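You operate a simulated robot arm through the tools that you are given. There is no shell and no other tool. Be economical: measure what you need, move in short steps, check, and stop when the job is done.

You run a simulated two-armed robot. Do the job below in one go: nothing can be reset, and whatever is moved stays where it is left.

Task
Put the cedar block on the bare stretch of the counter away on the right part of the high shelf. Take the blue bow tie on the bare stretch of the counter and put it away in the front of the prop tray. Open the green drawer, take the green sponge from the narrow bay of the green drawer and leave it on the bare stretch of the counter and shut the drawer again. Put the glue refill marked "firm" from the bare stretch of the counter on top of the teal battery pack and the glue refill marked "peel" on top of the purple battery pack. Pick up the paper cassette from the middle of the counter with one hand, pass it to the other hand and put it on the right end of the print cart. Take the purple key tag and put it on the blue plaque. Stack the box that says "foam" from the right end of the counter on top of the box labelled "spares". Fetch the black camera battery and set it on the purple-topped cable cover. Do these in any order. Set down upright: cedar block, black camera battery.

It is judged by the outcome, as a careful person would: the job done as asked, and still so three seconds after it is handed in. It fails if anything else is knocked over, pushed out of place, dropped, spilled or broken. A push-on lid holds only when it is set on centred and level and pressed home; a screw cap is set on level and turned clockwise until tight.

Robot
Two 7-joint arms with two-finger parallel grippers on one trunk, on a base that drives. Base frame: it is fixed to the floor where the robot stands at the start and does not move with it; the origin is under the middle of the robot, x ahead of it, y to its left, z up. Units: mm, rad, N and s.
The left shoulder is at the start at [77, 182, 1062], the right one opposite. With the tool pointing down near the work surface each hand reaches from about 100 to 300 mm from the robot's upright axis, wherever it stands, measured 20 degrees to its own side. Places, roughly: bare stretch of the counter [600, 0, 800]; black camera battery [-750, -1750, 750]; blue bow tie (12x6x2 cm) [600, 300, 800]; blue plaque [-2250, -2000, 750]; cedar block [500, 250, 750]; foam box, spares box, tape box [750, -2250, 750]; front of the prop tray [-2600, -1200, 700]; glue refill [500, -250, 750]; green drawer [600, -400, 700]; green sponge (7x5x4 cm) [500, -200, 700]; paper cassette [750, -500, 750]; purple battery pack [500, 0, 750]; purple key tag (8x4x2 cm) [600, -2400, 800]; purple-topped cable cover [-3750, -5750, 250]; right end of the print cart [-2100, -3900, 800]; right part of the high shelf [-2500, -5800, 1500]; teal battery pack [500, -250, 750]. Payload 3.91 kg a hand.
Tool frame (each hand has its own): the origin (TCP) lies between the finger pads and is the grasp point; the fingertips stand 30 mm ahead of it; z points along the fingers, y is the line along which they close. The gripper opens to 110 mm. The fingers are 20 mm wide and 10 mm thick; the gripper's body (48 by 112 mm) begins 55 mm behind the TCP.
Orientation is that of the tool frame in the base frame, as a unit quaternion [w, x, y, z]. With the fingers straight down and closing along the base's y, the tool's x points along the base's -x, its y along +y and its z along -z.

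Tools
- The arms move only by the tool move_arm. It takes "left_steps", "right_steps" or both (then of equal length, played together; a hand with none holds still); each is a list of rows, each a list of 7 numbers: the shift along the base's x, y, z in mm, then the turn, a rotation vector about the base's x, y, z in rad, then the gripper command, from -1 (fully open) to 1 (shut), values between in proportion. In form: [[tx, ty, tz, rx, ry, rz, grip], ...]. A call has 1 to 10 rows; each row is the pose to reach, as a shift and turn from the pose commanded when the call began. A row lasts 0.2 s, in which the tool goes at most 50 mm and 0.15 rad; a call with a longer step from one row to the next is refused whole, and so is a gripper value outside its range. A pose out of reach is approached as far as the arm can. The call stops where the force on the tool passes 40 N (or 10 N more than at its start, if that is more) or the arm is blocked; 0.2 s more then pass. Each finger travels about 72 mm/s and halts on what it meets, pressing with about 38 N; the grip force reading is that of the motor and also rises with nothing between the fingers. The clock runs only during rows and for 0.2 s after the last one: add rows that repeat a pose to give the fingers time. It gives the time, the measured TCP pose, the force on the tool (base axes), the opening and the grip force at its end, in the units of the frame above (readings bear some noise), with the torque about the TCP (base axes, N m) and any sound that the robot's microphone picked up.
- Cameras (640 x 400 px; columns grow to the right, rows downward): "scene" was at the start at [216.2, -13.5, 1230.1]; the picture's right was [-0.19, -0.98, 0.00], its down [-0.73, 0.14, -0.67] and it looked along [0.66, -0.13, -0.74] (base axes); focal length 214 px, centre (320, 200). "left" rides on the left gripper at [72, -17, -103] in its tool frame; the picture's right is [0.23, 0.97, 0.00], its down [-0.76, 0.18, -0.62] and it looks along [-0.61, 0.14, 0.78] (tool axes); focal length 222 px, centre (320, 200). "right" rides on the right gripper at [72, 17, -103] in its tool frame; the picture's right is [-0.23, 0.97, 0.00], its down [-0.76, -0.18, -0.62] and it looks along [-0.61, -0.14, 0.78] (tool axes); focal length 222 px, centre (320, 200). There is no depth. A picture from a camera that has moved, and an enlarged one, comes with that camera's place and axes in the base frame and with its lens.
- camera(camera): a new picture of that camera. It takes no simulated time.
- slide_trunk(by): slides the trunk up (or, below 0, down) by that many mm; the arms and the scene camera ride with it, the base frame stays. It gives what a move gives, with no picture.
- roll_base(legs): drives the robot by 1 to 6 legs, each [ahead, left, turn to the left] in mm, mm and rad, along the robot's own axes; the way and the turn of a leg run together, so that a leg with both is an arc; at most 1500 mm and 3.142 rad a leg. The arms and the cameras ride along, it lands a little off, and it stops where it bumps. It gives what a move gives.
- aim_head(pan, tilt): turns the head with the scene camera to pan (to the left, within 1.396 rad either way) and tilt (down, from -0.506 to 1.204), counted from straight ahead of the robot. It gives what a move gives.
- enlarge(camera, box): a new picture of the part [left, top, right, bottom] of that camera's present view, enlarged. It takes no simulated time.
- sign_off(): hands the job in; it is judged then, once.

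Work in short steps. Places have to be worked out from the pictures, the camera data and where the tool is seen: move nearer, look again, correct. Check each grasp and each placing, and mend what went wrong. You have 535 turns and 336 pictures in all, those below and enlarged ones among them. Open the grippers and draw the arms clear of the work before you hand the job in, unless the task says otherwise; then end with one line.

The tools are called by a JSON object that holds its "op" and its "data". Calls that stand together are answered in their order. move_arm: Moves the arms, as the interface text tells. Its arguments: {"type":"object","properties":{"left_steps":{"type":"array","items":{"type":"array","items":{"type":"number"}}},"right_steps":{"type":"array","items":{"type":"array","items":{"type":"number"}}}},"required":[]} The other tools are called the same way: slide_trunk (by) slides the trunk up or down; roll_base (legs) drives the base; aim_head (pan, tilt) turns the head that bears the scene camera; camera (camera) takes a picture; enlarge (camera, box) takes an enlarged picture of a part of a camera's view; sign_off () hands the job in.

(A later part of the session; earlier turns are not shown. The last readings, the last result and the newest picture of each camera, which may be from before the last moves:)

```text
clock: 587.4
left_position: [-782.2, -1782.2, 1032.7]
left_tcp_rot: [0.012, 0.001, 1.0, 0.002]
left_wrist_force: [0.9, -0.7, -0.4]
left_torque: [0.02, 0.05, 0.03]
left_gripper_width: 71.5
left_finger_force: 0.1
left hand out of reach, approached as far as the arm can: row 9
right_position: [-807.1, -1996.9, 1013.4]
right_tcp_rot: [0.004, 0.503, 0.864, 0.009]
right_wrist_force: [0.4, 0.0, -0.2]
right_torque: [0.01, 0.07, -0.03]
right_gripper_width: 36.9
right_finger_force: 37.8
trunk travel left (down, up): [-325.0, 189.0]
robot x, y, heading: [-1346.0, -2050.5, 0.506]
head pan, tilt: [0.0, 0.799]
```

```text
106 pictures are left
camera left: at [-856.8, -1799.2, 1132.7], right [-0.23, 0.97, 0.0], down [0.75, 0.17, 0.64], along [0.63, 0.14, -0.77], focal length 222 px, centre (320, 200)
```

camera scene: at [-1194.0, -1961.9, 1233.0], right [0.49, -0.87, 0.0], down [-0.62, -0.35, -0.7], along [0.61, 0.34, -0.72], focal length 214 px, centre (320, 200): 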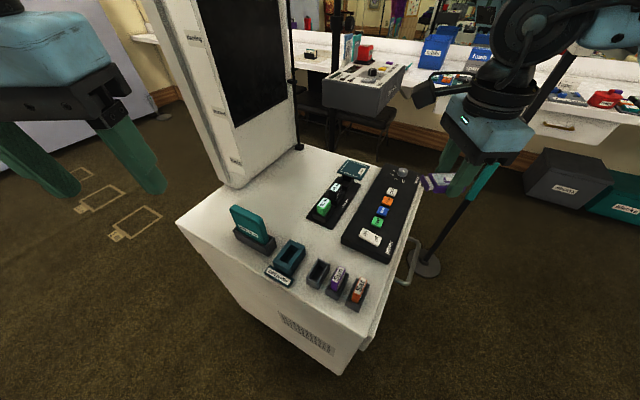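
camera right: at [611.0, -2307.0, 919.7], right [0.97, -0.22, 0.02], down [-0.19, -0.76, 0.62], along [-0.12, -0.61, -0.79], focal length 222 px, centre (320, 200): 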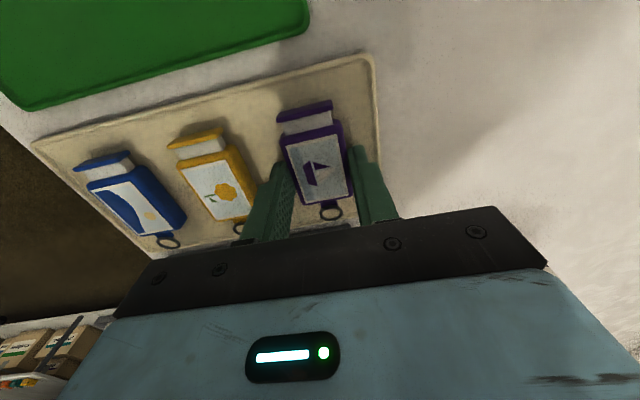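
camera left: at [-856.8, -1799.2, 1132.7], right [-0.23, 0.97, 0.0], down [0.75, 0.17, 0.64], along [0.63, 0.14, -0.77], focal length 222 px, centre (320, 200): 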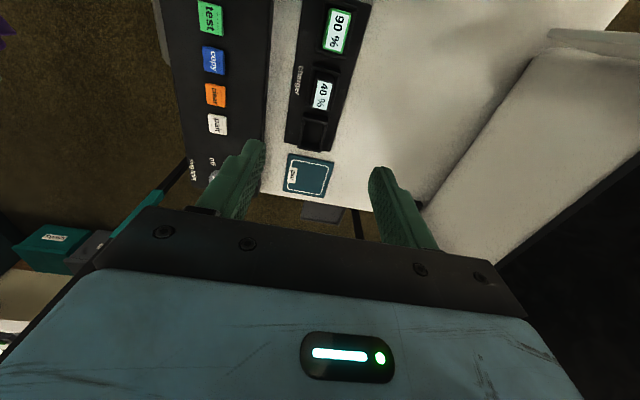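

Centred over the battery (base touched the cabinet; I ease back 8 mm). I lower to z≈880 and look.

{"op": "roll_base", "data": {"legs": [[-8, 0, 0]]}}

{"op": "move_arm", "data": {"left_steps": [[7, 4, -40, 0, 0.02, 0, -0.2], [7, 4, -85, 0, 0.02, 0, -0.2], [7, 4, -130, 0, 0.02, 0, -0.2], [7, 4, -152, 0, 0.02, 0, -0.1], [7, 4, -152, 0, 0.02, 0, -0.1]]}}

{"op": "camera", "data": {"camera": "left"}}

```text
clock: 588.2
left_position: [-790.7, -1786.8, 1032.9]
left_tcp_rot: [0.013, 0.0, 1.0, 0.002]
left_wrist_force: [-0.3, 0.0, 0.1]
left_torque: [0.02, -0.01, -0.03]
left_gripper_width: 71.1
left_finger_force: 0.1
right_position: [-814.7, -1999.4, 1014.7]
right_tcp_rot: [0.003, 0.503, 0.864, 0.009]
right_wrist_force: [0.0, 0.6, 0.2]
right_torque: [0.0, 0.02, 0.01]
right_gripper_width: 36.9
right_finger_force: 38.3
trunk travel left (down, up): [-325.0, 189.0]
robot x, y, heading: [-1348.6, -2050.5, 0.508]
head pan, tilt: [0.0, 0.799]
```

```text
clock: 589.4
left_position: [-782.9, -1783.3, 879.9]
left_tcp_rot: [0.004, 0.0, 1.0, 0.002]
left_wrist_force: [0.8, -0.4, 0.0]
left_torque: [-0.02, -0.02, 0.01]
left_gripper_width: 60.3
left_finger_force: 0.0
right_position: [-814.9, -2000.3, 1014.0]
right_tcp_rot: [0.005, 0.503, 0.864, 0.008]
right_wrist_force: [0.0, 0.4, -0.1]
right_torque: [0.0, 0.01, 0.0]
right_gripper_width: 36.4
right_finger_force: 37.7
trunk travel left (down, up): [-325.0, 189.0]
robot x, y, heading: [-1352.0, -2048.2, 0.509]
head pan, tilt: [0.0, 0.799]
```

```text
105 pictures are left
camera left: at [-855.8, -1799.9, 982.2], right [-0.23, 0.97, 0.0], down [0.76, 0.17, 0.63], along [0.61, 0.14, -0.78], focal length 222 px, centre (320, 200)
```

left: 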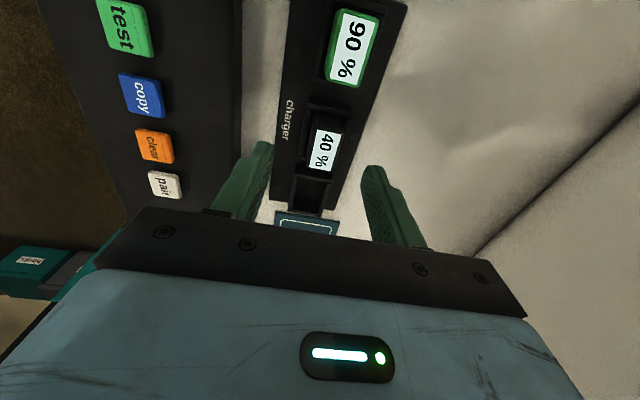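

Battery centre (−779,−1778). I align, lower to z≈823, and close.

{"op": "move_arm", "data": {"left_steps": [[4, 5, -25, 0, 0, 0, 0], [4, 5, -45, 0, 0, 0, 0], [4, 5, -57, 0, 0, 0, 0], [4, 5, -57, 0, 0, 0, 0.3], [4, 5, -57, 0, 0, 0, 0.6], [4, 5, -57, 0, 0, 0, 0.8], [4, 5, -57, 0, 0, 0, 0.8]]}}

{"op": "camera", "data": {"camera": "left"}}

```text
clock: 591.0
left_position: [-777.5, -1775.7, 824.3]
left_tcp_rot: [0.003, 0.0, 1.0, 0.003]
left_wrist_force: [0.1, 0.0, 0.8]
left_torque: [-0.01, -0.06, -0.01]
left_gripper_width: 24.1
left_finger_force: 37.9
right_position: [-815.7, -1998.9, 1013.9]
right_tcp_rot: [0.004, 0.503, 0.864, 0.008]
right_wrist_force: [0.6, 0.5, 0.2]
right_torque: [-0.02, 0.0, 0.0]
right_gripper_width: 36.6
right_finger_force: 37.6
trunk travel left (down, up): [-325.0, 189.0]
robot x, y, heading: [-1351.0, -2055.2, 0.51]
head pan, tilt: [0.0, 0.799]
```

```text
104 pictures are left
camera left: at [-851.5, -1792.5, 926.0], right [-0.23, 0.97, 0.0], down [0.76, 0.18, 0.63], along [0.61, 0.14, -0.78], focal length 222 px, centre (320, 200)
```

left: 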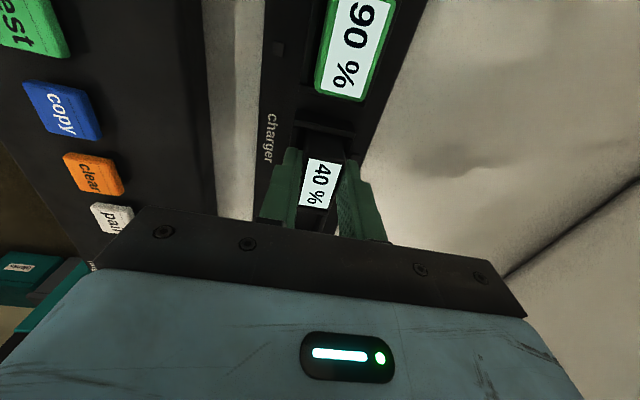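

Gripped (24 mm). I lift it straight up out of the cup.

{"op": "move_arm", "data": {"left_steps": [[0, 0, 10, 0, 0, 0, 0.8], [0, 0, 25, 0, 0, 0, 0.8], [0, 0, 45, 0, 0, 0, 0.8], [0, 0, 80, 0, 0, 0, 0.8], [0, 0, 120, 0, 0, 0, 0.8], [0, 0, 160, 0, 0, 0, 0.8], [0, 0, 200, 0, 0, 0, 0.8]]}}

{"op": "camera", "data": {"camera": "left"}}

```text
clock: 592.8
left_position: [-789.3, -1731.9, 976.8]
left_tcp_rot: [-0.033, -0.036, 0.999, -0.023]
left_wrist_force: [0.2, -0.2, -1.2]
left_torque: [0.01, -0.03, 0.0]
left_gripper_width: 24.0
left_finger_force: 38.1
right_position: [-815.6, -1998.8, 1014.1]
right_tcp_rot: [0.004, 0.503, 0.864, 0.009]
right_wrist_force: [-0.6, 1.0, 0.8]
right_torque: [0.0, 0.0, -0.02]
right_gripper_width: 36.6
right_finger_force: 38.1
trunk travel left (down, up): [-325.0, 189.0]
robot x, y, heading: [-1348.5, -2054.5, 0.506]
head pan, tilt: [0.0, 0.799]
stopped in row 7 (left hand): the arm was blocked; the commanded pose is now the measured one
```

```text
103 pictures are left
camera left: at [-854.1, -1749.3, 1084.8], right [-0.3, 0.95, -0.03], down [0.78, 0.26, 0.56], along [0.54, 0.15, -0.83], focal length 222 px, centre (320, 200)
```

left: 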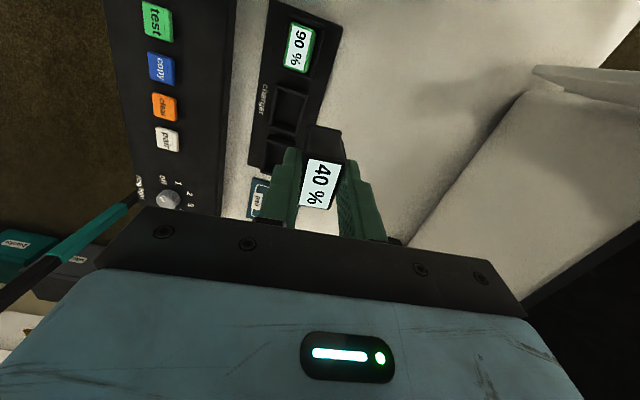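

The arm touched something (likely the kiosk slab). I move the hand away from it and back out the base.

{"op": "move_arm", "data": {"left_steps": [[-15, -25, -5, 0, 0, 0, 0.8], [-30, -50, -5, 0, 0, 0, 0.8], [-45, -65, 0, 0, 0, 0, 0.8]]}}

{"op": "roll_base", "data": {"legs": [[-60, -120, 0], [-250, -150, 0]]}}

{"op": "camera", "data": {"camera": "scene"}}

```text
clock: 593.6
left_position: [-835.8, -1800.9, 976.3]
left_tcp_rot: [-0.032, -0.034, 0.999, -0.022]
left_wrist_force: [0.0, 0.1, -0.2]
left_torque: [-0.04, 0.01, -0.01]
left_gripper_width: 24.1
left_finger_force: 38.1
right_position: [-814.9, -1999.5, 1014.3]
right_tcp_rot: [0.005, 0.503, 0.864, 0.008]
right_wrist_force: [0.0, 0.4, -0.8]
right_torque: [0.0, 0.03, 0.03]
right_gripper_width: 36.7
right_finger_force: 38.0
trunk travel left (down, up): [-325.0, 189.0]
robot x, y, heading: [-1350.9, -2051.0, 0.511]
head pan, tilt: [0.0, 0.799]
```

```text
clock: 596.9
left_position: [-971.0, -2184.8, 977.6]
left_tcp_rot: [-0.032, -0.034, 0.999, -0.023]
left_wrist_force: [0.1, -0.8, -0.9]
left_torque: [-0.01, 0.0, -0.01]
left_gripper_width: 24.2
left_finger_force: 37.8
right_position: [-953.0, -2384.5, 1016.0]
right_tcp_rot: [0.004, 0.504, 0.864, 0.008]
right_wrist_force: [0.4, -0.2, -1.1]
right_torque: [0.01, -0.04, 0.01]
right_gripper_width: 36.7
right_finger_force: 38.5
trunk travel left (down, up): [-325.0, 189.0]
robot x, y, heading: [-1487.8, -2431.3, 0.503]
head pan, tilt: [0.0, 0.799]
```

```text
102 pictures are left
camera scene: at [-1295.6, -2328.8, 1233.0], right [0.49, -0.87, 0.0], down [-0.63, -0.35, -0.7], along [0.61, 0.34, -0.72], focal length 214 px, centre (320, 200)
```

scene: 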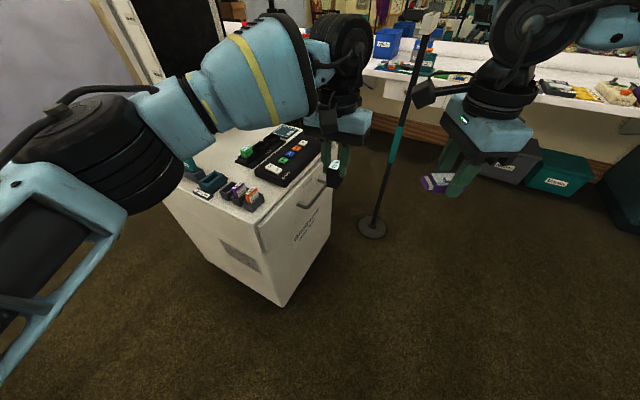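

Clear. Now I turn to face the white table to find the blue plaque (≈(−2250,−2000)).

{"op": "roll_base", "data": {"legs": [[-60, -60, 0], [0, 0, 2.63]]}}

{"op": "aim_head", "data": {"pan": -0.3, "tilt": 0.6}}

{"op": "camera", "data": {"camera": "scene"}}

```text
clock: 604.3
left_position: [-2084.6, -2486.0, 976.5]
left_tcp_rot: [-0.014, 0.975, -0.219, 0.037]
left_wrist_force: [-0.1, 0.0, -1.2]
left_torque: [0.02, 0.01, 0.02]
left_gripper_width: 24.0
left_finger_force: 38.4
right_position: [-2006.8, -2302.8, 1014.9]
right_tcp_rot: [0.007, 0.709, -0.705, -0.007]
right_wrist_force: [0.0, 0.1, -0.3]
right_torque: [0.01, 0.03, 0.02]
right_gripper_width: 36.6
right_finger_force: 38.0
trunk travel left (down, up): [-325.0, 189.0]
robot x, y, heading: [-1515.0, -2521.0, 3.14]
head pan, tilt: [0.0, 0.799]
```

```text
clock: 605.1
left_position: [-2084.6, -2486.3, 977.8]
left_tcp_rot: [-0.013, 0.975, -0.218, 0.037]
left_wrist_force: [-0.4, 0.8, -1.6]
left_torque: [-0.01, 0.01, 0.0]
left_gripper_width: 24.2
left_finger_force: 38.5
right_position: [-2006.3, -2302.1, 1013.9]
right_tcp_rot: [0.006, 0.709, -0.705, -0.007]
right_wrist_force: [-0.3, -0.1, -0.5]
right_torque: [0.02, -0.01, 0.0]
right_gripper_width: 36.6
right_finger_force: 38.3
trunk travel left (down, up): [-325.0, 189.0]
robot x, y, heading: [-1508.5, -2519.9, 3.143]
head pan, tilt: [-0.3, 0.6]
```

```text
101 pictures are left
camera scene: at [-1735.1, -2489.6, 1249.7], right [0.3, 0.95, 0.0], down [0.54, -0.17, -0.82], along [-0.79, 0.24, -0.57], focal length 214 px, centre (320, 200)
```

scene: 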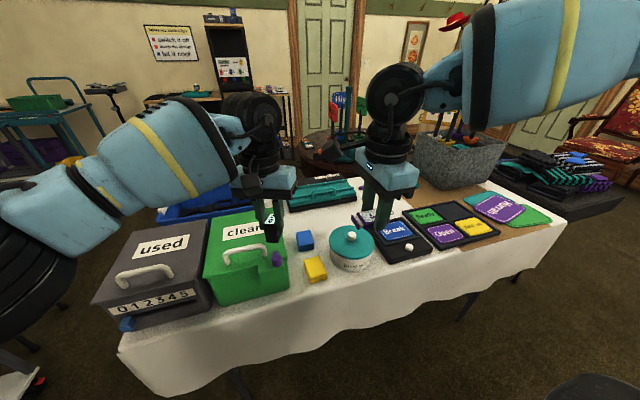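

{"op": "enlarge", "data": {"camera": "scene", "box": [280, 180, 560, 300]}}

```text
2.29 times, centred on (420, 240) of scene
camera zoom: at [-1735.1, -2489.6, 1249.7], right [0.3, 0.95, 0.0], down [0.54, -0.17, -0.82], along [-0.79, 0.24, -0.57], focal length 490 px, centre (91, 109)
```

zoom: 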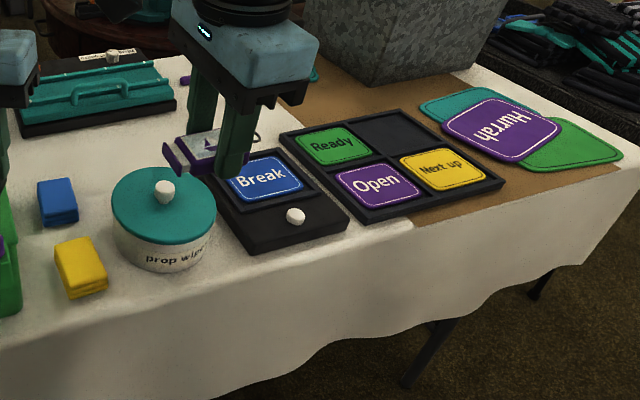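

The blue "Break" plaque is at about (−2178,−2078). I raise the left hand a bit and drive so the right hand comes over it.

{"op": "move_arm", "data": {"left_steps": [[0, 0, 40, 0, 0, 0, 0.8], [0, 0, 80, 0, 0, 0, 0.8]]}}

{"op": "roll_base", "data": {"legs": [[0, -222, 0], [160, 0, 0]]}}

{"op": "camera", "data": {"camera": "right"}}

{"op": "camera", "data": {"camera": "scene"}}

```text
clock: 605.7
left_position: [-2084.6, -2484.9, 1057.3]
left_tcp_rot: [-0.013, 0.975, -0.218, 0.037]
left_wrist_force: [-0.1, 0.1, -0.9]
left_torque: [0.04, 0.0, -0.02]
left_gripper_width: 23.9
left_finger_force: 37.6
right_position: [-2004.0, -2302.2, 1013.8]
right_tcp_rot: [0.007, 0.709, -0.705, -0.006]
right_wrist_force: [-0.7, 0.8, 0.1]
right_torque: [-0.03, -0.01, 0.01]
right_gripper_width: 36.8
right_finger_force: 38.1
trunk travel left (down, up): [-325.0, 189.0]
robot x, y, heading: [-1513.7, -2519.9, 3.14]
head pan, tilt: [-0.3, 0.6]
```

```text
clock: 609.2
left_position: [-2243.2, -2266.6, 1056.7]
left_tcp_rot: [-0.014, 0.974, -0.222, 0.037]
left_wrist_force: [0.2, -0.3, -1.3]
left_torque: [0.0, 0.01, 0.01]
left_gripper_width: 24.2
left_finger_force: 37.8
right_position: [-2161.7, -2081.9, 1014.4]
right_tcp_rot: [0.007, 0.707, -0.707, -0.007]
right_wrist_force: [-0.7, 0.3, 0.3]
right_torque: [-0.02, 0.0, -0.01]
right_gripper_width: 36.7
right_finger_force: 38.4
trunk travel left (down, up): [-325.0, 189.0]
robot x, y, heading: [-1668.7, -2302.1, 3.131]
head pan, tilt: [-0.3, 0.6]
```

```text
99 pictures are left
camera right: at [-2176.9, -2155.8, 1118.1], right [-0.97, 0.23, 0.02], down [0.19, 0.76, 0.62], along [0.13, 0.61, -0.79], focal length 222 px, centre (320, 200)
```

right: 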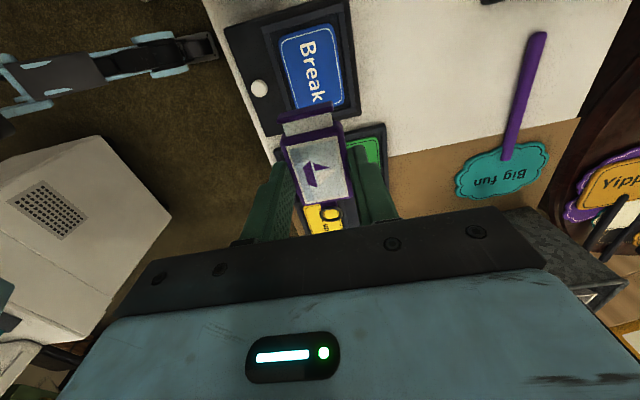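

```text
98 pictures are left
camera scene: at [-1892.7, -2271.5, 1249.7], right [0.3, 0.95, 0.0], down [0.54, -0.17, -0.82], along [-0.79, 0.25, -0.57], focal length 214 px, centre (320, 200)
```

scene: 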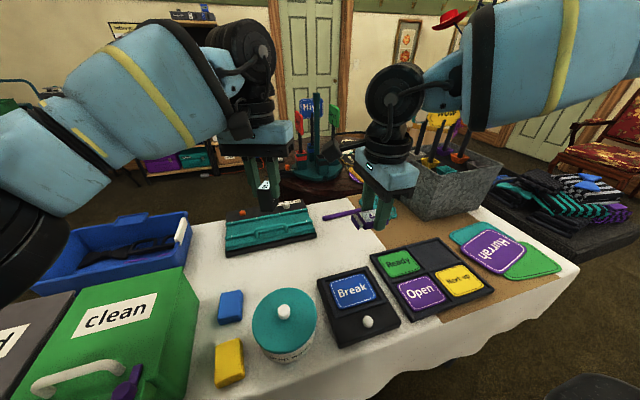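

The plaque spans x −2200…−2127, y −2150…−2063. I shift 25 mm and lower the tag to z≈850 for a look.

{"op": "move_arm", "data": {"right_steps": [[-1, -25, -20, 0, 0, 0, 0.7], [-1, -25, -60, 0, 0, 0, 0.7], [-1, -25, -105, 0, 0, 0, 0.7], [-1, -25, -150, 0, 0, 0, 0.7], [-1, -25, -165, 0, 0, 0, 0.7]]}}

{"op": "camera", "data": {"camera": "right"}}

{"op": "enlarge", "data": {"camera": "scene", "box": [270, 190, 490, 350]}}

```text
clock: 610.4
left_position: [-2242.6, -2266.9, 1057.0]
left_tcp_rot: [-0.013, 0.974, -0.221, 0.037]
left_wrist_force: [0.5, 0.1, -0.5]
left_torque: [-0.04, -0.04, 0.02]
left_gripper_width: 24.1
left_finger_force: 37.8
right_position: [-2160.2, -2108.5, 849.7]
right_tcp_rot: [-0.008, -0.707, 0.707, 0.007]
right_wrist_force: [0.0, -0.2, -0.8]
right_torque: [0.02, 0.01, 0.0]
right_gripper_width: 36.5
right_finger_force: 38.3
trunk travel left (down, up): [-325.0, 189.0]
robot x, y, heading: [-1669.3, -2299.5, 3.137]
head pan, tilt: [-0.3, 0.6]
```

```text
97 pictures are left
camera right: at [-2176.2, -2180.7, 953.9], right [-0.97, 0.23, 0.02], down [0.19, 0.76, 0.62], along [0.12, 0.61, -0.79], focal length 222 px, centre (320, 200)
```

right: 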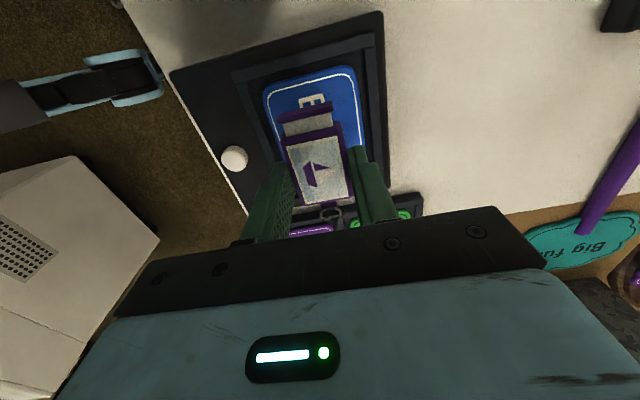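

```text
2.50 times, centred on (380, 270) of scene
camera zoom: at [-1892.0, -2271.6, 1249.8], right [0.3, 0.95, 0.0], down [0.54, -0.17, -0.83], along [-0.79, 0.25, -0.56], focal length 536 px, centre (170, 25)
```

zoom: 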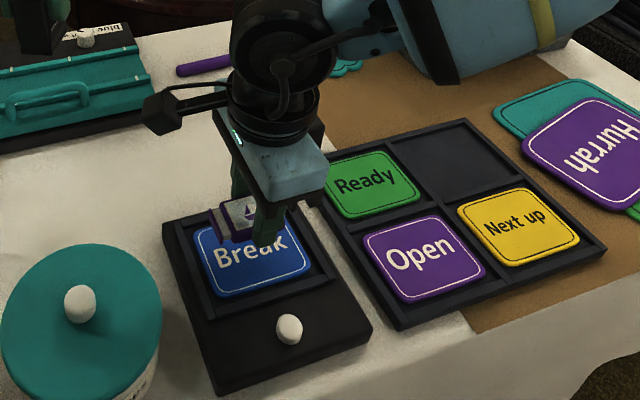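

Aligned. I lower the tag onto the plaque in small steps.

{"op": "move_arm", "data": {"right_steps": [[-3, 1, -15, 0, 0, 0, 0.7], [-3, 1, -28, 0, 0, 0, 0.7], [-3, 1, -34, 0, 0, 0, 0.7], [-3, 1, -38, 0, 0, 0, 0.7], [-3, 1, -42, 0, 0, 0, 0.7], [-3, 1, -46, 0, 0, 0, 0.7], [-3, 1, -50, 0, 0, 0, 0.7], [-3, 1, -54, 0, 0, 0, 0.7]]}}

```text
clock: 612.2
left_position: [-2241.1, -2264.9, 1058.2]
left_tcp_rot: [-0.014, 0.974, -0.223, 0.036]
left_wrist_force: [-0.9, -0.2, -1.1]
left_torque: [0.02, -0.01, -0.02]
left_gripper_width: 23.9
left_finger_force: 37.4
right_position: [-2166.8, -2108.0, 801.3]
right_tcp_rot: [0.012, 0.707, -0.707, -0.01]
right_wrist_force: [7.6, 2.5, 19.2]
right_torque: [0.15, -0.45, -0.02]
right_gripper_width: 36.6
right_finger_force: 37.3
trunk travel left (down, up): [-325.0, 189.0]
robot x, y, heading: [-1670.8, -2300.6, 3.133]
head pan, tilt: [-0.3, 0.6]
stopped in row 8 (right hand): the force on the tool passed its limit at 42 N (the readings are from after the stop); the commanded pose is now the measured one
```

Contact. I ease, open slightly, and lift away.

{"op": "move_arm", "data": {"right_steps": [[0, 0, 2, 0, 0, 0, 0.5], [0, 0, 3, 0, 0, 0, 0.2], [0, 0, 3, 0, 0, 0, 0.1], [0, 0, 3, 0, 0, 0, 0.1], [0, 0, 40, 0, 0, 0, 0.1], [0, 0, 85, 0, 0, 0, 0.1], [0, 0, 130, 0, 0, 0, 0.1], [0, 0, 170, 0, 0, 0, 0.1]]}}

{"op": "camera", "data": {"camera": "right"}}

{"op": "enlarge", "data": {"camera": "scene", "box": [270, 190, 490, 350]}}

```text
clock: 614.0
left_position: [-2241.6, -2266.4, 1057.3]
left_tcp_rot: [-0.013, 0.974, -0.222, 0.037]
left_wrist_force: [0.0, 0.7, -0.6]
left_torque: [-0.02, 0.02, -0.02]
left_gripper_width: 24.1
left_finger_force: 37.9
right_position: [-2165.7, -2105.4, 973.6]
right_tcp_rot: [0.011, 0.707, -0.707, -0.008]
right_wrist_force: [0.0, 0.2, -0.6]
right_torque: [-0.01, 0.0, 0.01]
right_gripper_width: 49.5
right_finger_force: 0.1
trunk travel left (down, up): [-325.0, 189.0]
robot x, y, heading: [-1669.3, -2303.6, 3.137]
head pan, tilt: [-0.3, 0.6]
```

```text
95 pictures are left
camera right: at [-2180.8, -2178.1, 1077.3], right [-0.97, 0.23, 0.03], down [0.19, 0.76, 0.62], along [0.12, 0.6, -0.79], focal length 222 px, centre (320, 200)
```

right: 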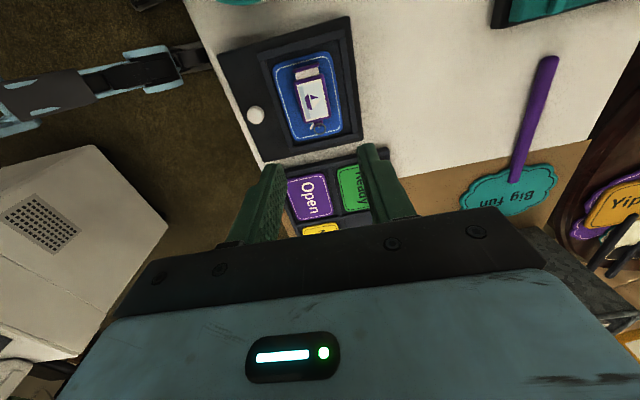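

```text
2.50 times, centred on (380, 270) of scene
camera zoom: at [-1891.4, -2271.5, 1249.9], right [0.3, 0.95, 0.0], down [0.54, -0.17, -0.83], along [-0.79, 0.25, -0.56], focal length 536 px, centre (170, 25)
```

zoom: 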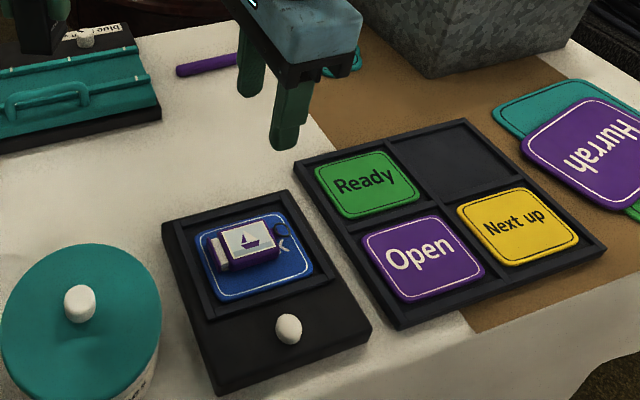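

The tag rests on the blue plaque. Now the battery: I back off, turn and drive the known route to the far right shelf.

{"op": "roll_base", "data": {"legs": [[-180, 150, 0], [0, 0, 1.57], [700, 0, 0]]}}

```text
clock: 623.4
left_position: [-1451.0, -3729.5, 1056.9]
left_tcp_rot: [-0.036, 0.83, 0.556, 0.017]
left_wrist_force: [-0.2, -0.2, -1.1]
left_torque: [0.0, -0.01, -0.01]
left_gripper_width: 24.1
left_finger_force: 38.6
right_position: [-1616.1, -3664.2, 972.7]
right_tcp_rot: [0.012, 0.999, 0.03, 0.002]
right_wrist_force: [0.5, -0.7, -0.4]
right_torque: [0.03, -0.02, 0.02]
right_gripper_width: 49.6
right_finger_force: 0.1
trunk travel left (down, up): [-325.0, 189.0]
robot x, y, heading: [-1454.4, -3154.1, -1.521]
head pan, tilt: [-0.3, 0.6]
```

I retract the hands somewhat first so they stay clear of the cassette, then go right past the cart and stool.

{"op": "move_arm", "data": {"left_steps": [[10, 35, 10, 0, 0, 0, 0.8], [20, 70, 20, 0, 0, 0, 0.8], [30, 105, 30, 0, 0, 0, 0.8], [30, 130, 40, 0, 0, 0, 0.8]], "right_steps": [[-10, 25, 25, 0, 0, 0, 0.1], [-20, 50, 50, 0, 0, 0, 0.1], [-30, 75, 75, 0, 0, 0, 0.1], [-40, 90, 90, 0, 0, 0, 0.1]]}}

{"op": "roll_base", "data": {"legs": [[0, 0, -0.05], [0, -1000, 0], [0, -900, 0]]}}

```text
clock: 624.4
left_position: [-1420.3, -3600.1, 1098.3]
left_tcp_rot: [-0.036, 0.829, 0.557, 0.015]
left_wrist_force: [0.0, 0.8, -1.3]
left_torque: [0.0, 0.0, 0.01]
left_gripper_width: 23.9
left_finger_force: 38.2
right_position: [-1657.9, -3572.3, 1064.4]
right_tcp_rot: [0.014, 0.999, 0.03, 0.002]
right_wrist_force: [0.0, -0.6, 0.6]
right_torque: [0.02, -0.02, -0.02]
right_gripper_width: 49.4
right_finger_force: 0.1
trunk travel left (down, up): [-325.0, 189.0]
robot x, y, heading: [-1451.0, -3154.2, -1.519]
head pan, tilt: [-0.3, 0.6]
```

```text
clock: 641.6
left_position: [-3315.2, -3627.3, 1098.4]
left_tcp_rot: [-0.036, 0.839, 0.543, 0.017]
left_wrist_force: [-0.5, -0.1, -0.6]
left_torque: [0.0, 0.02, 0.02]
left_gripper_width: 23.9
left_finger_force: 37.8
right_position: [-3551.6, -3589.8, 1063.2]
right_tcp_rot: [0.015, 1.0, 0.013, 0.002]
right_wrist_force: [1.0, 0.4, 1.3]
right_torque: [0.0, 0.02, 0.05]
right_gripper_width: 49.4
right_finger_force: 0.0
trunk travel left (down, up): [-325.0, 189.0]
robot x, y, heading: [-3327.8, -3183.5, -1.547]
head pan, tilt: [-0.3, 0.6]
```

Good. I drive ahead toward the shelving and look.

{"op": "roll_base", "data": {"legs": [[1350, 0, -0.02], [150, -200, 0]]}}

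{"op": "aim_head", "data": {"pan": -0.1, "tilt": 0.6}}

{"op": "camera", "data": {"camera": "scene"}}

```text
clock: 650.5
left_position: [-3532.8, -5148.6, 1097.1]
left_tcp_rot: [-0.035, 0.848, 0.528, 0.017]
left_wrist_force: [0.2, 0.3, -0.6]
left_torque: [0.0, 0.01, -0.02]
left_gripper_width: 24.2
left_finger_force: 38.1
right_position: [-3767.2, -5102.3, 1063.7]
right_tcp_rot: [0.014, 1.0, -0.005, 0.001]
right_wrist_force: [-0.1, 0.0, -0.5]
right_torque: [-0.02, -0.04, -0.01]
right_gripper_width: 49.6
right_finger_force: 0.1
trunk travel left (down, up): [-325.0, 189.0]
robot x, y, heading: [-3536.8, -4702.5, -1.588]
head pan, tilt: [-0.3, 0.6]
```

```text
clock: 651.2
left_position: [-3532.9, -5146.8, 1098.7]
left_tcp_rot: [-0.034, 0.849, 0.528, 0.017]
left_wrist_force: [-0.3, -0.4, -0.5]
left_torque: [0.02, 0.01, -0.01]
left_gripper_width: 24.1
left_finger_force: 37.9
right_position: [-3768.4, -5102.5, 1064.6]
right_tcp_rot: [0.014, 1.0, -0.006, 0.001]
right_wrist_force: [0.2, -0.2, 0.0]
right_torque: [0.01, 0.02, 0.02]
right_gripper_width: 49.3
right_finger_force: 0.0
trunk travel left (down, up): [-325.0, 189.0]
robot x, y, heading: [-3533.0, -4702.6, -1.588]
head pan, tilt: [-0.099, 0.6]
```

```text
93 pictures are left
camera scene: at [-3544.4, -4925.0, 1249.8], right [-0.99, 0.12, 0.0], down [0.07, 0.56, -0.83], along [-0.1, -0.82, -0.56], focal length 214 px, centre (320, 200)
```

scene: 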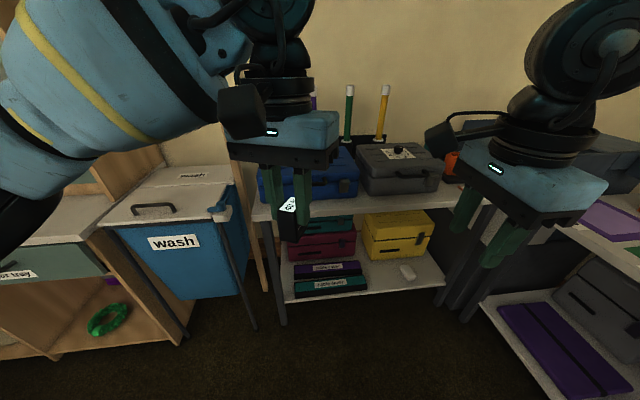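

{"op": "enlarge", "data": {"camera": "scene", "box": [260, 190, 460, 320]}}

```text
3.08 times, centred on (360, 255) of scene
camera zoom: at [-3544.4, -4925.0, 1249.8], right [-0.99, 0.12, 0.0], down [0.07, 0.56, -0.83], along [-0.1, -0.82, -0.56], focal length 660 px, centre (197, 31)
```

zoom: 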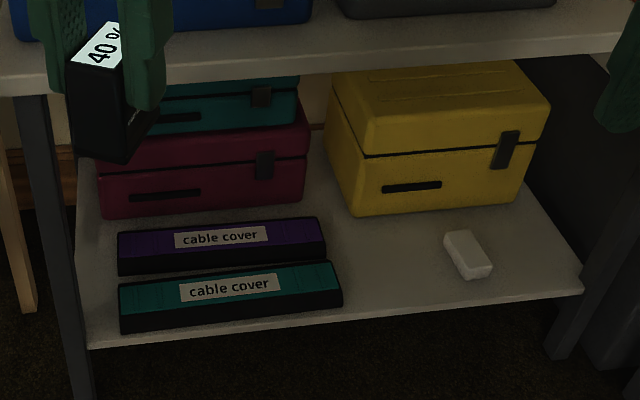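

The purple-topped cable cover lies on the low shelf behind the teal one, under the tabletop. I must regrasp the battery with a pitched tool; I'll use the free hutch counter spot again. I drive there.

{"op": "roll_base", "data": {"legs": [[0, 760, 0.015], [350, 0, 0]]}}

{"op": "aim_head", "data": {"pan": 0.2, "tilt": 0.7}}

{"op": "camera", "data": {"camera": "scene"}}

```text
clock: 660.4
left_position: [-2739.3, -5508.3, 1098.6]
left_tcp_rot: [-0.035, 0.844, 0.536, 0.016]
left_wrist_force: [0.1, -0.5, -0.6]
left_torque: [0.01, 0.03, -0.02]
left_gripper_width: 24.1
left_finger_force: 38.1
right_position: [-2975.6, -5467.8, 1065.1]
right_tcp_rot: [0.013, 1.0, 0.003, 0.0]
right_wrist_force: [-0.4, 0.7, -0.3]
right_torque: [0.01, 0.02, -0.03]
right_gripper_width: 49.7
right_finger_force: 0.1
trunk travel left (down, up): [-325.0, 189.0]
robot x, y, heading: [-2746.9, -5061.1, -1.567]
head pan, tilt: [-0.099, 0.6]
```

```text
clock: 661.2
left_position: [-2739.3, -5506.4, 1097.5]
left_tcp_rot: [-0.035, 0.843, 0.536, 0.017]
left_wrist_force: [-1.0, -0.1, -1.1]
left_torque: [0.03, 0.01, 0.04]
left_gripper_width: 24.2
left_finger_force: 38.2
right_position: [-2976.2, -5466.2, 1064.0]
right_tcp_rot: [0.015, 1.0, 0.004, 0.001]
right_wrist_force: [-0.3, 0.4, 0.4]
right_torque: [-0.03, -0.02, 0.0]
right_gripper_width: 49.7
right_finger_force: 0.0
trunk travel left (down, up): [-325.0, 189.0]
robot x, y, heading: [-2748.4, -5060.8, -1.57]
head pan, tilt: [0.201, 0.7]
```

```text
91 pictures are left
camera scene: at [-2730.1, -5280.9, 1241.2], right [-0.98, -0.2, 0.0], down [-0.13, 0.63, -0.77], along [0.15, -0.75, -0.64], focal length 214 px, centre (320, 200)
```

scene: 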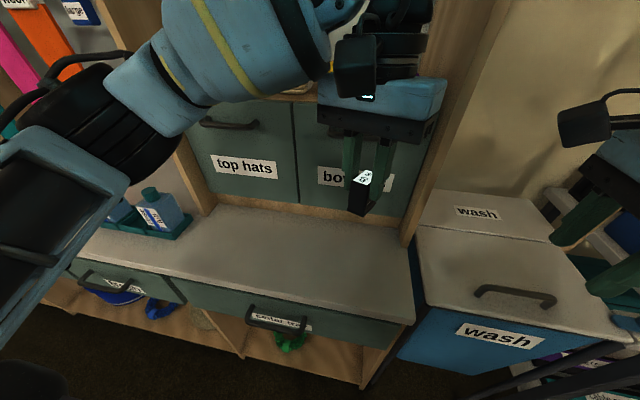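

I straighten the left hand (and battery), move over the counter spot, and lower.

{"op": "move_arm", "data": {"left_steps": [[30, -8, -20, -0.022, -0.008, 0.13, 0.8], [60, -16, -50, -0.044, -0.016, 0.26, 0.8], [90, -24, -80, -0.06, -0.021, 0.36, 0.8], [100, -28, -120, -0.074, -0.026, 0.438, 0.8], [100, -28, -160, -0.074, -0.026, 0.438, 0.8], [100, -28, -185, -0.074, -0.026, 0.438, 0.8], [100, -28, -185, -0.074, -0.026, 0.438, 0.8]]}}

{"op": "camera", "data": {"camera": "left"}}

{"op": "enlarge", "data": {"camera": "scene", "box": [200, 160, 420, 330]}}

```text
clock: 662.8
left_position: [-2639.3, -5537.3, 913.6]
left_tcp_rot: [0.001, 0.708, 0.706, -0.001]
left_wrist_force: [-0.2, -0.9, -0.6]
left_torque: [0.0, -0.01, 0.05]
left_gripper_width: 24.2
left_finger_force: 37.8
right_position: [-2976.9, -5466.5, 1064.3]
right_tcp_rot: [0.014, 1.0, 0.003, 0.001]
right_wrist_force: [0.3, 0.8, -0.8]
right_torque: [-0.01, -0.01, 0.01]
right_gripper_width: 49.6
right_finger_force: 0.2
trunk travel left (down, up): [-325.0, 189.0]
robot x, y, heading: [-2749.8, -5059.5, -1.569]
head pan, tilt: [0.201, 0.7]
```

```text
90 pictures are left
camera left: at [-2655.0, -5463.6, 1015.1], right [0.97, 0.23, 0.0], down [0.18, -0.76, 0.62], along [0.14, -0.61, -0.78], focal length 222 px, centre (320, 200)
```

left: 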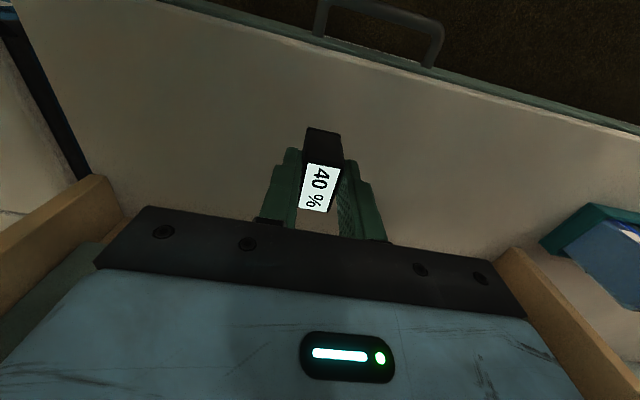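

```text
2.35 times, centred on (310, 245) of scene
camera zoom: at [-2730.1, -5281.0, 1241.2], right [-0.98, -0.2, 0.0], down [-0.13, 0.63, -0.76], along [0.15, -0.75, -0.64], focal length 505 px, centre (344, 94)
```

zoom: 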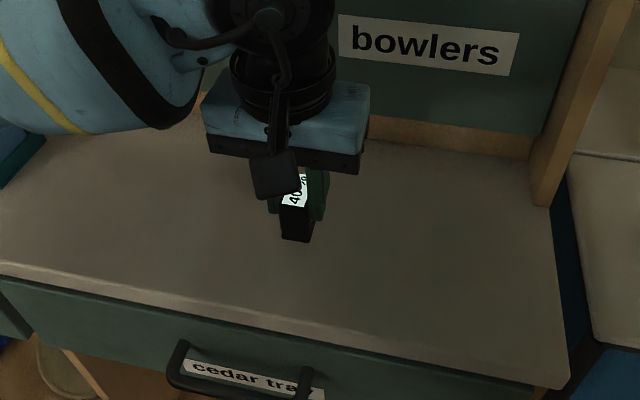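

I lower slowly until contact.

{"op": "move_arm", "data": {"left_steps": [[0, 10, -20, 0, 0, 0, 0.8], [0, 15, -35, 0, 0, 0, 0.8], [0, 15, -42, 0, 0, 0, 0.8], [0, 15, -48, 0, 0, 0, 0.8], [0, 15, -54, 0, 0, 0, 0.8], [0, 15, -59, 0, 0, 0, 0.8], [0, 15, -64, 0, 0, 0, 0.8]]}}

```text
clock: 664.5
left_position: [-2639.8, -5521.2, 853.7]
left_tcp_rot: [0.001, 0.708, 0.706, -0.007]
left_wrist_force: [-0.3, 5.0, 15.2]
left_torque: [0.18, -0.13, 0.04]
left_gripper_width: 23.8
left_finger_force: 38.0
right_position: [-2976.4, -5466.3, 1063.7]
right_tcp_rot: [0.015, 1.0, 0.004, 0.001]
right_wrist_force: [-0.1, 0.3, -0.4]
right_torque: [0.03, -0.01, -0.04]
right_gripper_width: 49.8
right_finger_force: 0.1
trunk travel left (down, up): [-325.0, 189.0]
robot x, y, heading: [-2744.4, -5057.6, -1.569]
head pan, tilt: [0.201, 0.7]
stopped in row 7 (left hand): the force on the tool passed its limit at 42 N (the readings are from after the stop); the commanded pose is now the measured one
```

Battery stands (bottom 61 mm below TCP). I release and rise.

{"op": "move_arm", "data": {"left_steps": [[0, 0, 1, 0, 0, 0, 0.6], [0, 0, 1, 0, 0, 0, 0.4], [0, 0, 1, 0, 0, 0, 0.3], [0, 0, 1, 0, 0, 0, 0.3], [0, 0, 30, 0, 0, 0, 0.3], [0, 0, 70, 0, 0, 0, 0.3], [0, 30, 100, 0, 0, 0, 0.3], [0, 60, 110, 0, 0, 0, 0.2]]}}

{"op": "camera", "data": {"camera": "left"}}

```text
clock: 666.3
left_position: [-2633.9, -5461.5, 959.8]
left_tcp_rot: [0.001, 0.708, 0.707, -0.005]
left_wrist_force: [-0.8, 0.5, -0.1]
left_torque: [0.02, 0.04, 0.01]
left_gripper_width: 43.7
left_finger_force: 0.1
right_position: [-2975.8, -5466.5, 1063.6]
right_tcp_rot: [0.014, 1.0, 0.004, 0.001]
right_wrist_force: [-0.6, -0.5, 0.4]
right_torque: [0.02, 0.0, -0.03]
right_gripper_width: 49.5
right_finger_force: 0.1
trunk travel left (down, up): [-325.0, 189.0]
robot x, y, heading: [-2746.5, -5064.2, -1.577]
head pan, tilt: [0.201, 0.7]
```

```text
88 pictures are left
camera left: at [-2651.3, -5387.7, 1061.1], right [0.97, 0.22, -0.01], down [0.18, -0.76, 0.63], along [0.14, -0.61, -0.78], focal length 222 px, centre (320, 200)
```

left: 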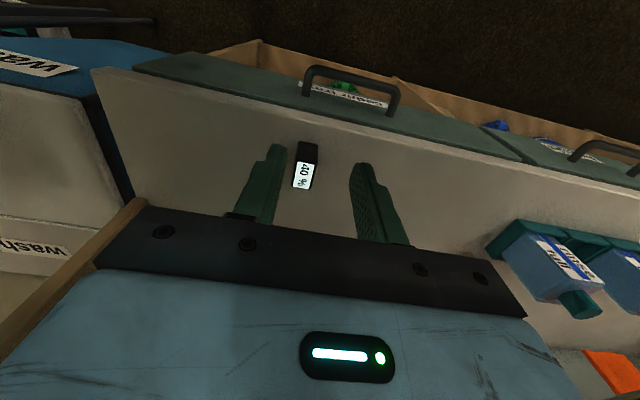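

The battery stands upright. I tilt the left hand 0.6 rad forward and regrasp it from the front-top.

{"op": "move_arm", "data": {"left_steps": [[-3, 0, 0, -0.12, 0, 0, 0.1], [-6, 0, 0, -0.24, 0, 0, 0.1], [-6, 0, 0, -0.36, 0, 0, 0.1], [-6, 0, 0, -0.48, 0, 0, 0.1], [-6, 0, 0, -0.6, 0, 0, 0.1], [-6, -14, -40, -0.6, 0, 0, 0.1], [-6, -14, -66, -0.6, 0, 0, 0.1], [-6, -14, -66, -0.6, 0, 0, 0.1]]}}

{"op": "camera", "data": {"camera": "left"}}

```text
clock: 668.1
left_position: [-2644.7, -5471.9, 896.8]
left_tcp_rot: [0.21, 0.676, 0.673, -0.214]
left_wrist_force: [-0.3, 0.2, -1.1]
left_torque: [-0.01, 0.0, -0.01]
left_gripper_width: 49.4
left_finger_force: 0.1
right_position: [-2974.8, -5467.6, 1063.6]
right_tcp_rot: [0.014, 1.0, 0.004, 0.002]
right_wrist_force: [-0.3, -0.2, -0.6]
right_torque: [-0.03, 0.01, -0.02]
right_gripper_width: 49.2
right_finger_force: 0.0
trunk travel left (down, up): [-325.0, 189.0]
robot x, y, heading: [-2749.9, -5057.0, -1.568]
head pan, tilt: [0.201, 0.7]
```

```text
87 pictures are left
camera left: at [-2660.1, -5353.2, 938.8], right [0.97, 0.18, -0.13], down [0.18, -0.27, 0.95], along [0.13, -0.95, -0.3], focal length 222 px, centre (320, 200)
```

left: 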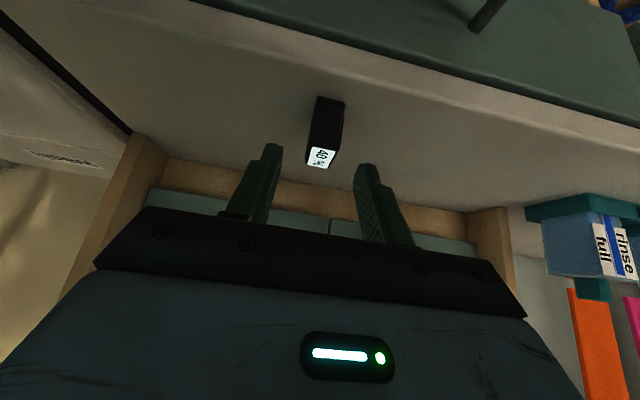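

Centred. I advance along the tool axis and close.

{"op": "move_arm", "data": {"left_steps": [[0, -16, -22, 0, 0, 0, 0.1], [0, -32, -45, 0, 0, 0, 0.1], [0, -47, -66, 0, 0, 0, 0.1], [0, -47, -66, 0, 0, 0, 0.4], [0, -47, -66, 0, 0, 0, 0.7], [0, -47, -66, 0, 0, 0, 0.8], [0, -47, -66, 0, 0, 0, 0.8]]}}

{"op": "camera", "data": {"camera": "left"}}

```text
clock: 669.7
left_position: [-2645.3, -5521.6, 830.1]
left_tcp_rot: [0.211, 0.676, 0.673, -0.214]
left_wrist_force: [1.5, -1.7, 4.0]
left_torque: [-0.09, -0.14, 0.01]
left_gripper_width: 24.5
left_finger_force: 37.9
right_position: [-2975.6, -5467.8, 1064.7]
right_tcp_rot: [0.014, 1.0, 0.003, 0.001]
right_wrist_force: [-0.8, 0.2, -0.4]
right_torque: [-0.03, 0.01, -0.01]
right_gripper_width: 49.4
right_finger_force: 0.0
trunk travel left (down, up): [-325.0, 189.0]
robot x, y, heading: [-2746.3, -5056.3, -1.569]
head pan, tilt: [0.201, 0.7]
```

```text
86 pictures are left
camera left: at [-2661.7, -5401.7, 873.1], right [0.97, 0.18, -0.13], down [0.18, -0.27, 0.95], along [0.14, -0.95, -0.29], focal length 222 px, centre (320, 200)
```

left: 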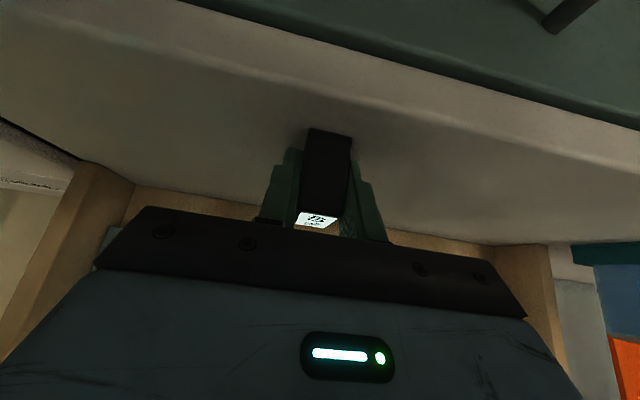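

Regrasped. I lift, tuck both hands, and drive right to the cable-cover shelf.

{"op": "move_arm", "data": {"left_steps": [[0, 0, 25, 0, 0, 0, 0.8], [0, 15, 65, 0, 0, 0, 0.8], [0, 30, 110, 0, 0, 0, 0.8], [0, 40, 155, 0, 0, 0, 0.8], [0, 40, 200, 0, 0, 0, 0.8]], "right_steps": [[0, 15, 25, 0, 0, 0, 0], [0, 30, 50, 0, 0, 0, 0], [0, 45, 75, 0, 0, 0, 0], [0, 60, 100, 0, 0, 0, 0], [0, 60, 120, 0, 0, 0, 0]]}}

{"op": "roll_base", "data": {"legs": [[-100, 0, 0], [0, -1030, 0]]}}

{"op": "aim_head", "data": {"pan": 0.0, "tilt": 0.75}}

{"op": "camera", "data": {"camera": "scene"}}

```text
clock: 670.9
left_position: [-2644.5, -5485.0, 1030.3]
left_tcp_rot: [0.21, 0.676, 0.673, -0.213]
left_wrist_force: [0.0, 0.8, -0.2]
left_torque: [0.01, -0.02, -0.01]
left_gripper_width: 24.6
left_finger_force: 38.2
right_position: [-2974.4, -5405.4, 1183.5]
right_tcp_rot: [0.014, 1.0, 0.003, 0.002]
right_wrist_force: [-0.7, -0.4, 0.2]
right_torque: [-0.04, -0.01, 0.0]
right_gripper_width: 55.3
right_finger_force: 0.0
trunk travel left (down, up): [-325.0, 189.0]
robot x, y, heading: [-2748.3, -5057.8, -1.565]
head pan, tilt: [0.201, 0.7]
```

```text
clock: 680.9
left_position: [-3668.9, -5380.1, 1028.1]
left_tcp_rot: [0.208, 0.682, 0.668, -0.215]
left_wrist_force: [0.1, 0.3, -0.7]
left_torque: [0.0, -0.02, 0.0]
left_gripper_width: 24.3
left_finger_force: 37.6
right_position: [-3995.3, -5296.3, 1183.2]
right_tcp_rot: [0.014, 1.0, -0.004, 0.001]
right_wrist_force: [0.2, -0.1, 0.0]
right_torque: [0.0, 0.02, -0.01]
right_gripper_width: 55.0
right_finger_force: 0.1
trunk travel left (down, up): [-325.0, 189.0]
robot x, y, heading: [-3765.3, -4952.0, -1.588]
head pan, tilt: [0.201, 0.7]
```

```text
clock: 681.6
left_position: [-3668.7, -5379.5, 1028.6]
left_tcp_rot: [0.209, 0.681, 0.668, -0.215]
left_wrist_force: [0.1, -0.6, -1.1]
left_torque: [0.04, 0.01, -0.01]
left_gripper_width: 24.4
left_finger_force: 38.0
right_position: [-3995.0, -5295.8, 1183.4]
right_tcp_rot: [0.014, 1.0, -0.005, 0.0]
right_wrist_force: [0.5, 0.1, 0.3]
right_torque: [0.03, -0.03, 0.0]
right_gripper_width: 55.0
right_finger_force: 0.1
trunk travel left (down, up): [-325.0, 189.0]
robot x, y, heading: [-3761.6, -4955.3, -1.586]
head pan, tilt: [0.0, 0.75]
```

```text
85 pictures are left
camera scene: at [-3766.5, -5174.2, 1236.9], right [-1.0, 0.02, 0.0], down [0.01, 0.68, -0.73], along [-0.01, -0.73, -0.68], focal length 214 px, centre (320, 200)
```

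scene: 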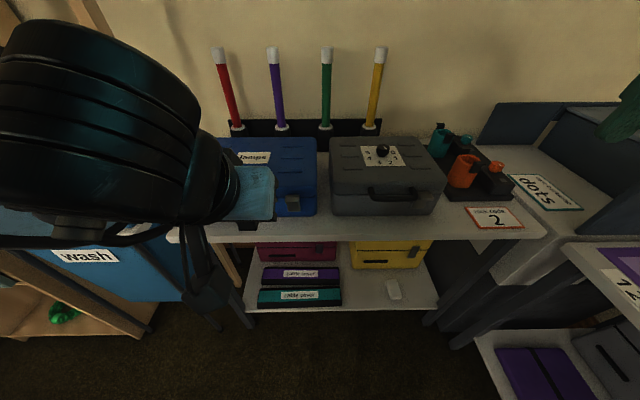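

Triangulated: purple cover top centre ≈(−3677,−5694,264). I lower the left hand in front of the shelf first.

{"op": "move_arm", "data": {"left_steps": [[0, 0, -45, 0, 0, 0, 0.8], [0, 0, -90, 0, 0, 0, 0.8], [0, 0, -135, 0, 0, 0, 0.8], [0, 0, -180, 0, 0, 0, 0.8], [0, 0, -225, 0, 0, 0, 0.8], [0, 0, -270, 0, 0, 0, 0.8], [0, 0, -315, 0, 0, 0, 0.8], [0, 0, -360, 0, 0, 0, 0.8]]}}

{"op": "aim_head", "data": {"pan": -0.3, "tilt": 0.75}}

{"op": "slide_trunk", "data": {"by": -150}}

{"op": "camera", "data": {"camera": "scene"}}

```text
clock: 683.4
left_position: [-3667.8, -5378.7, 666.1]
left_tcp_rot: [0.208, 0.683, 0.667, -0.215]
left_wrist_force: [0.9, -0.5, -0.8]
left_torque: [-0.07, -0.03, 0.0]
left_gripper_width: 24.4
left_finger_force: 37.5
right_position: [-3995.4, -5296.3, 1183.5]
right_tcp_rot: [0.015, 1.0, -0.005, 0.0]
right_wrist_force: [-0.5, -0.2, 0.3]
right_torque: [0.01, -0.01, -0.01]
right_gripper_width: 54.8
right_finger_force: 0.1
trunk travel left (down, up): [-325.0, 189.0]
robot x, y, heading: [-3763.1, -4954.5, -1.586]
head pan, tilt: [0.0, 0.75]
```

```text
clock: 684.2
left_position: [-3668.5, -5378.2, 666.3]
left_tcp_rot: [0.208, 0.682, 0.668, -0.215]
left_wrist_force: [-0.8, -0.6, -1.0]
left_torque: [0.0, -0.05, 0.02]
left_gripper_width: 24.7
left_finger_force: 37.9
right_position: [-3995.3, -5296.5, 1184.2]
right_tcp_rot: [0.014, 1.0, -0.005, 0.0]
right_wrist_force: [-0.6, 0.2, -0.1]
right_torque: [-0.04, 0.01, -0.03]
right_gripper_width: 55.0
right_finger_force: 0.0
trunk travel left (down, up): [-325.0, 189.0]
robot x, y, heading: [-3758.3, -4957.1, -1.59]
head pan, tilt: [-0.3, 0.75]
```

```text
clock: 685.9
left_position: [-3669.1, -5380.4, 519.9]
left_tcp_rot: [0.208, 0.681, 0.668, -0.216]
left_wrist_force: [0.1, -0.7, -1.2]
left_torque: [-0.01, -0.01, -0.01]
left_gripper_width: 24.4
left_finger_force: 38.2
right_position: [-3999.9, -5300.2, 1033.9]
right_tcp_rot: [0.011, 1.0, -0.013, 0.009]
right_wrist_force: [0.4, 0.3, 0.4]
right_torque: [-0.03, -0.03, 0.0]
right_gripper_width: 55.0
right_finger_force: 0.1
trunk travel left (down, up): [-175.0, 339.0]
robot x, y, heading: [-3761.7, -4953.5, -1.588]
head pan, tilt: [-0.3, 0.75]
```

```text
84 pictures are left
camera scene: at [-3797.8, -5217.4, 1083.0], right [-0.93, 0.37, 0.0], down [0.24, 0.59, -0.77], along [-0.29, -0.71, -0.64], focal length 214 px, centre (320, 200)
```

scene: 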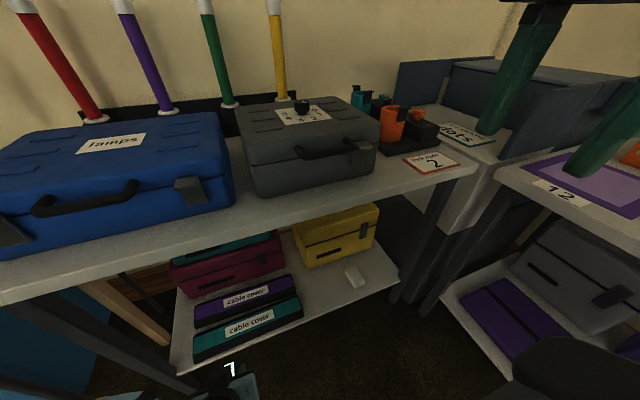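

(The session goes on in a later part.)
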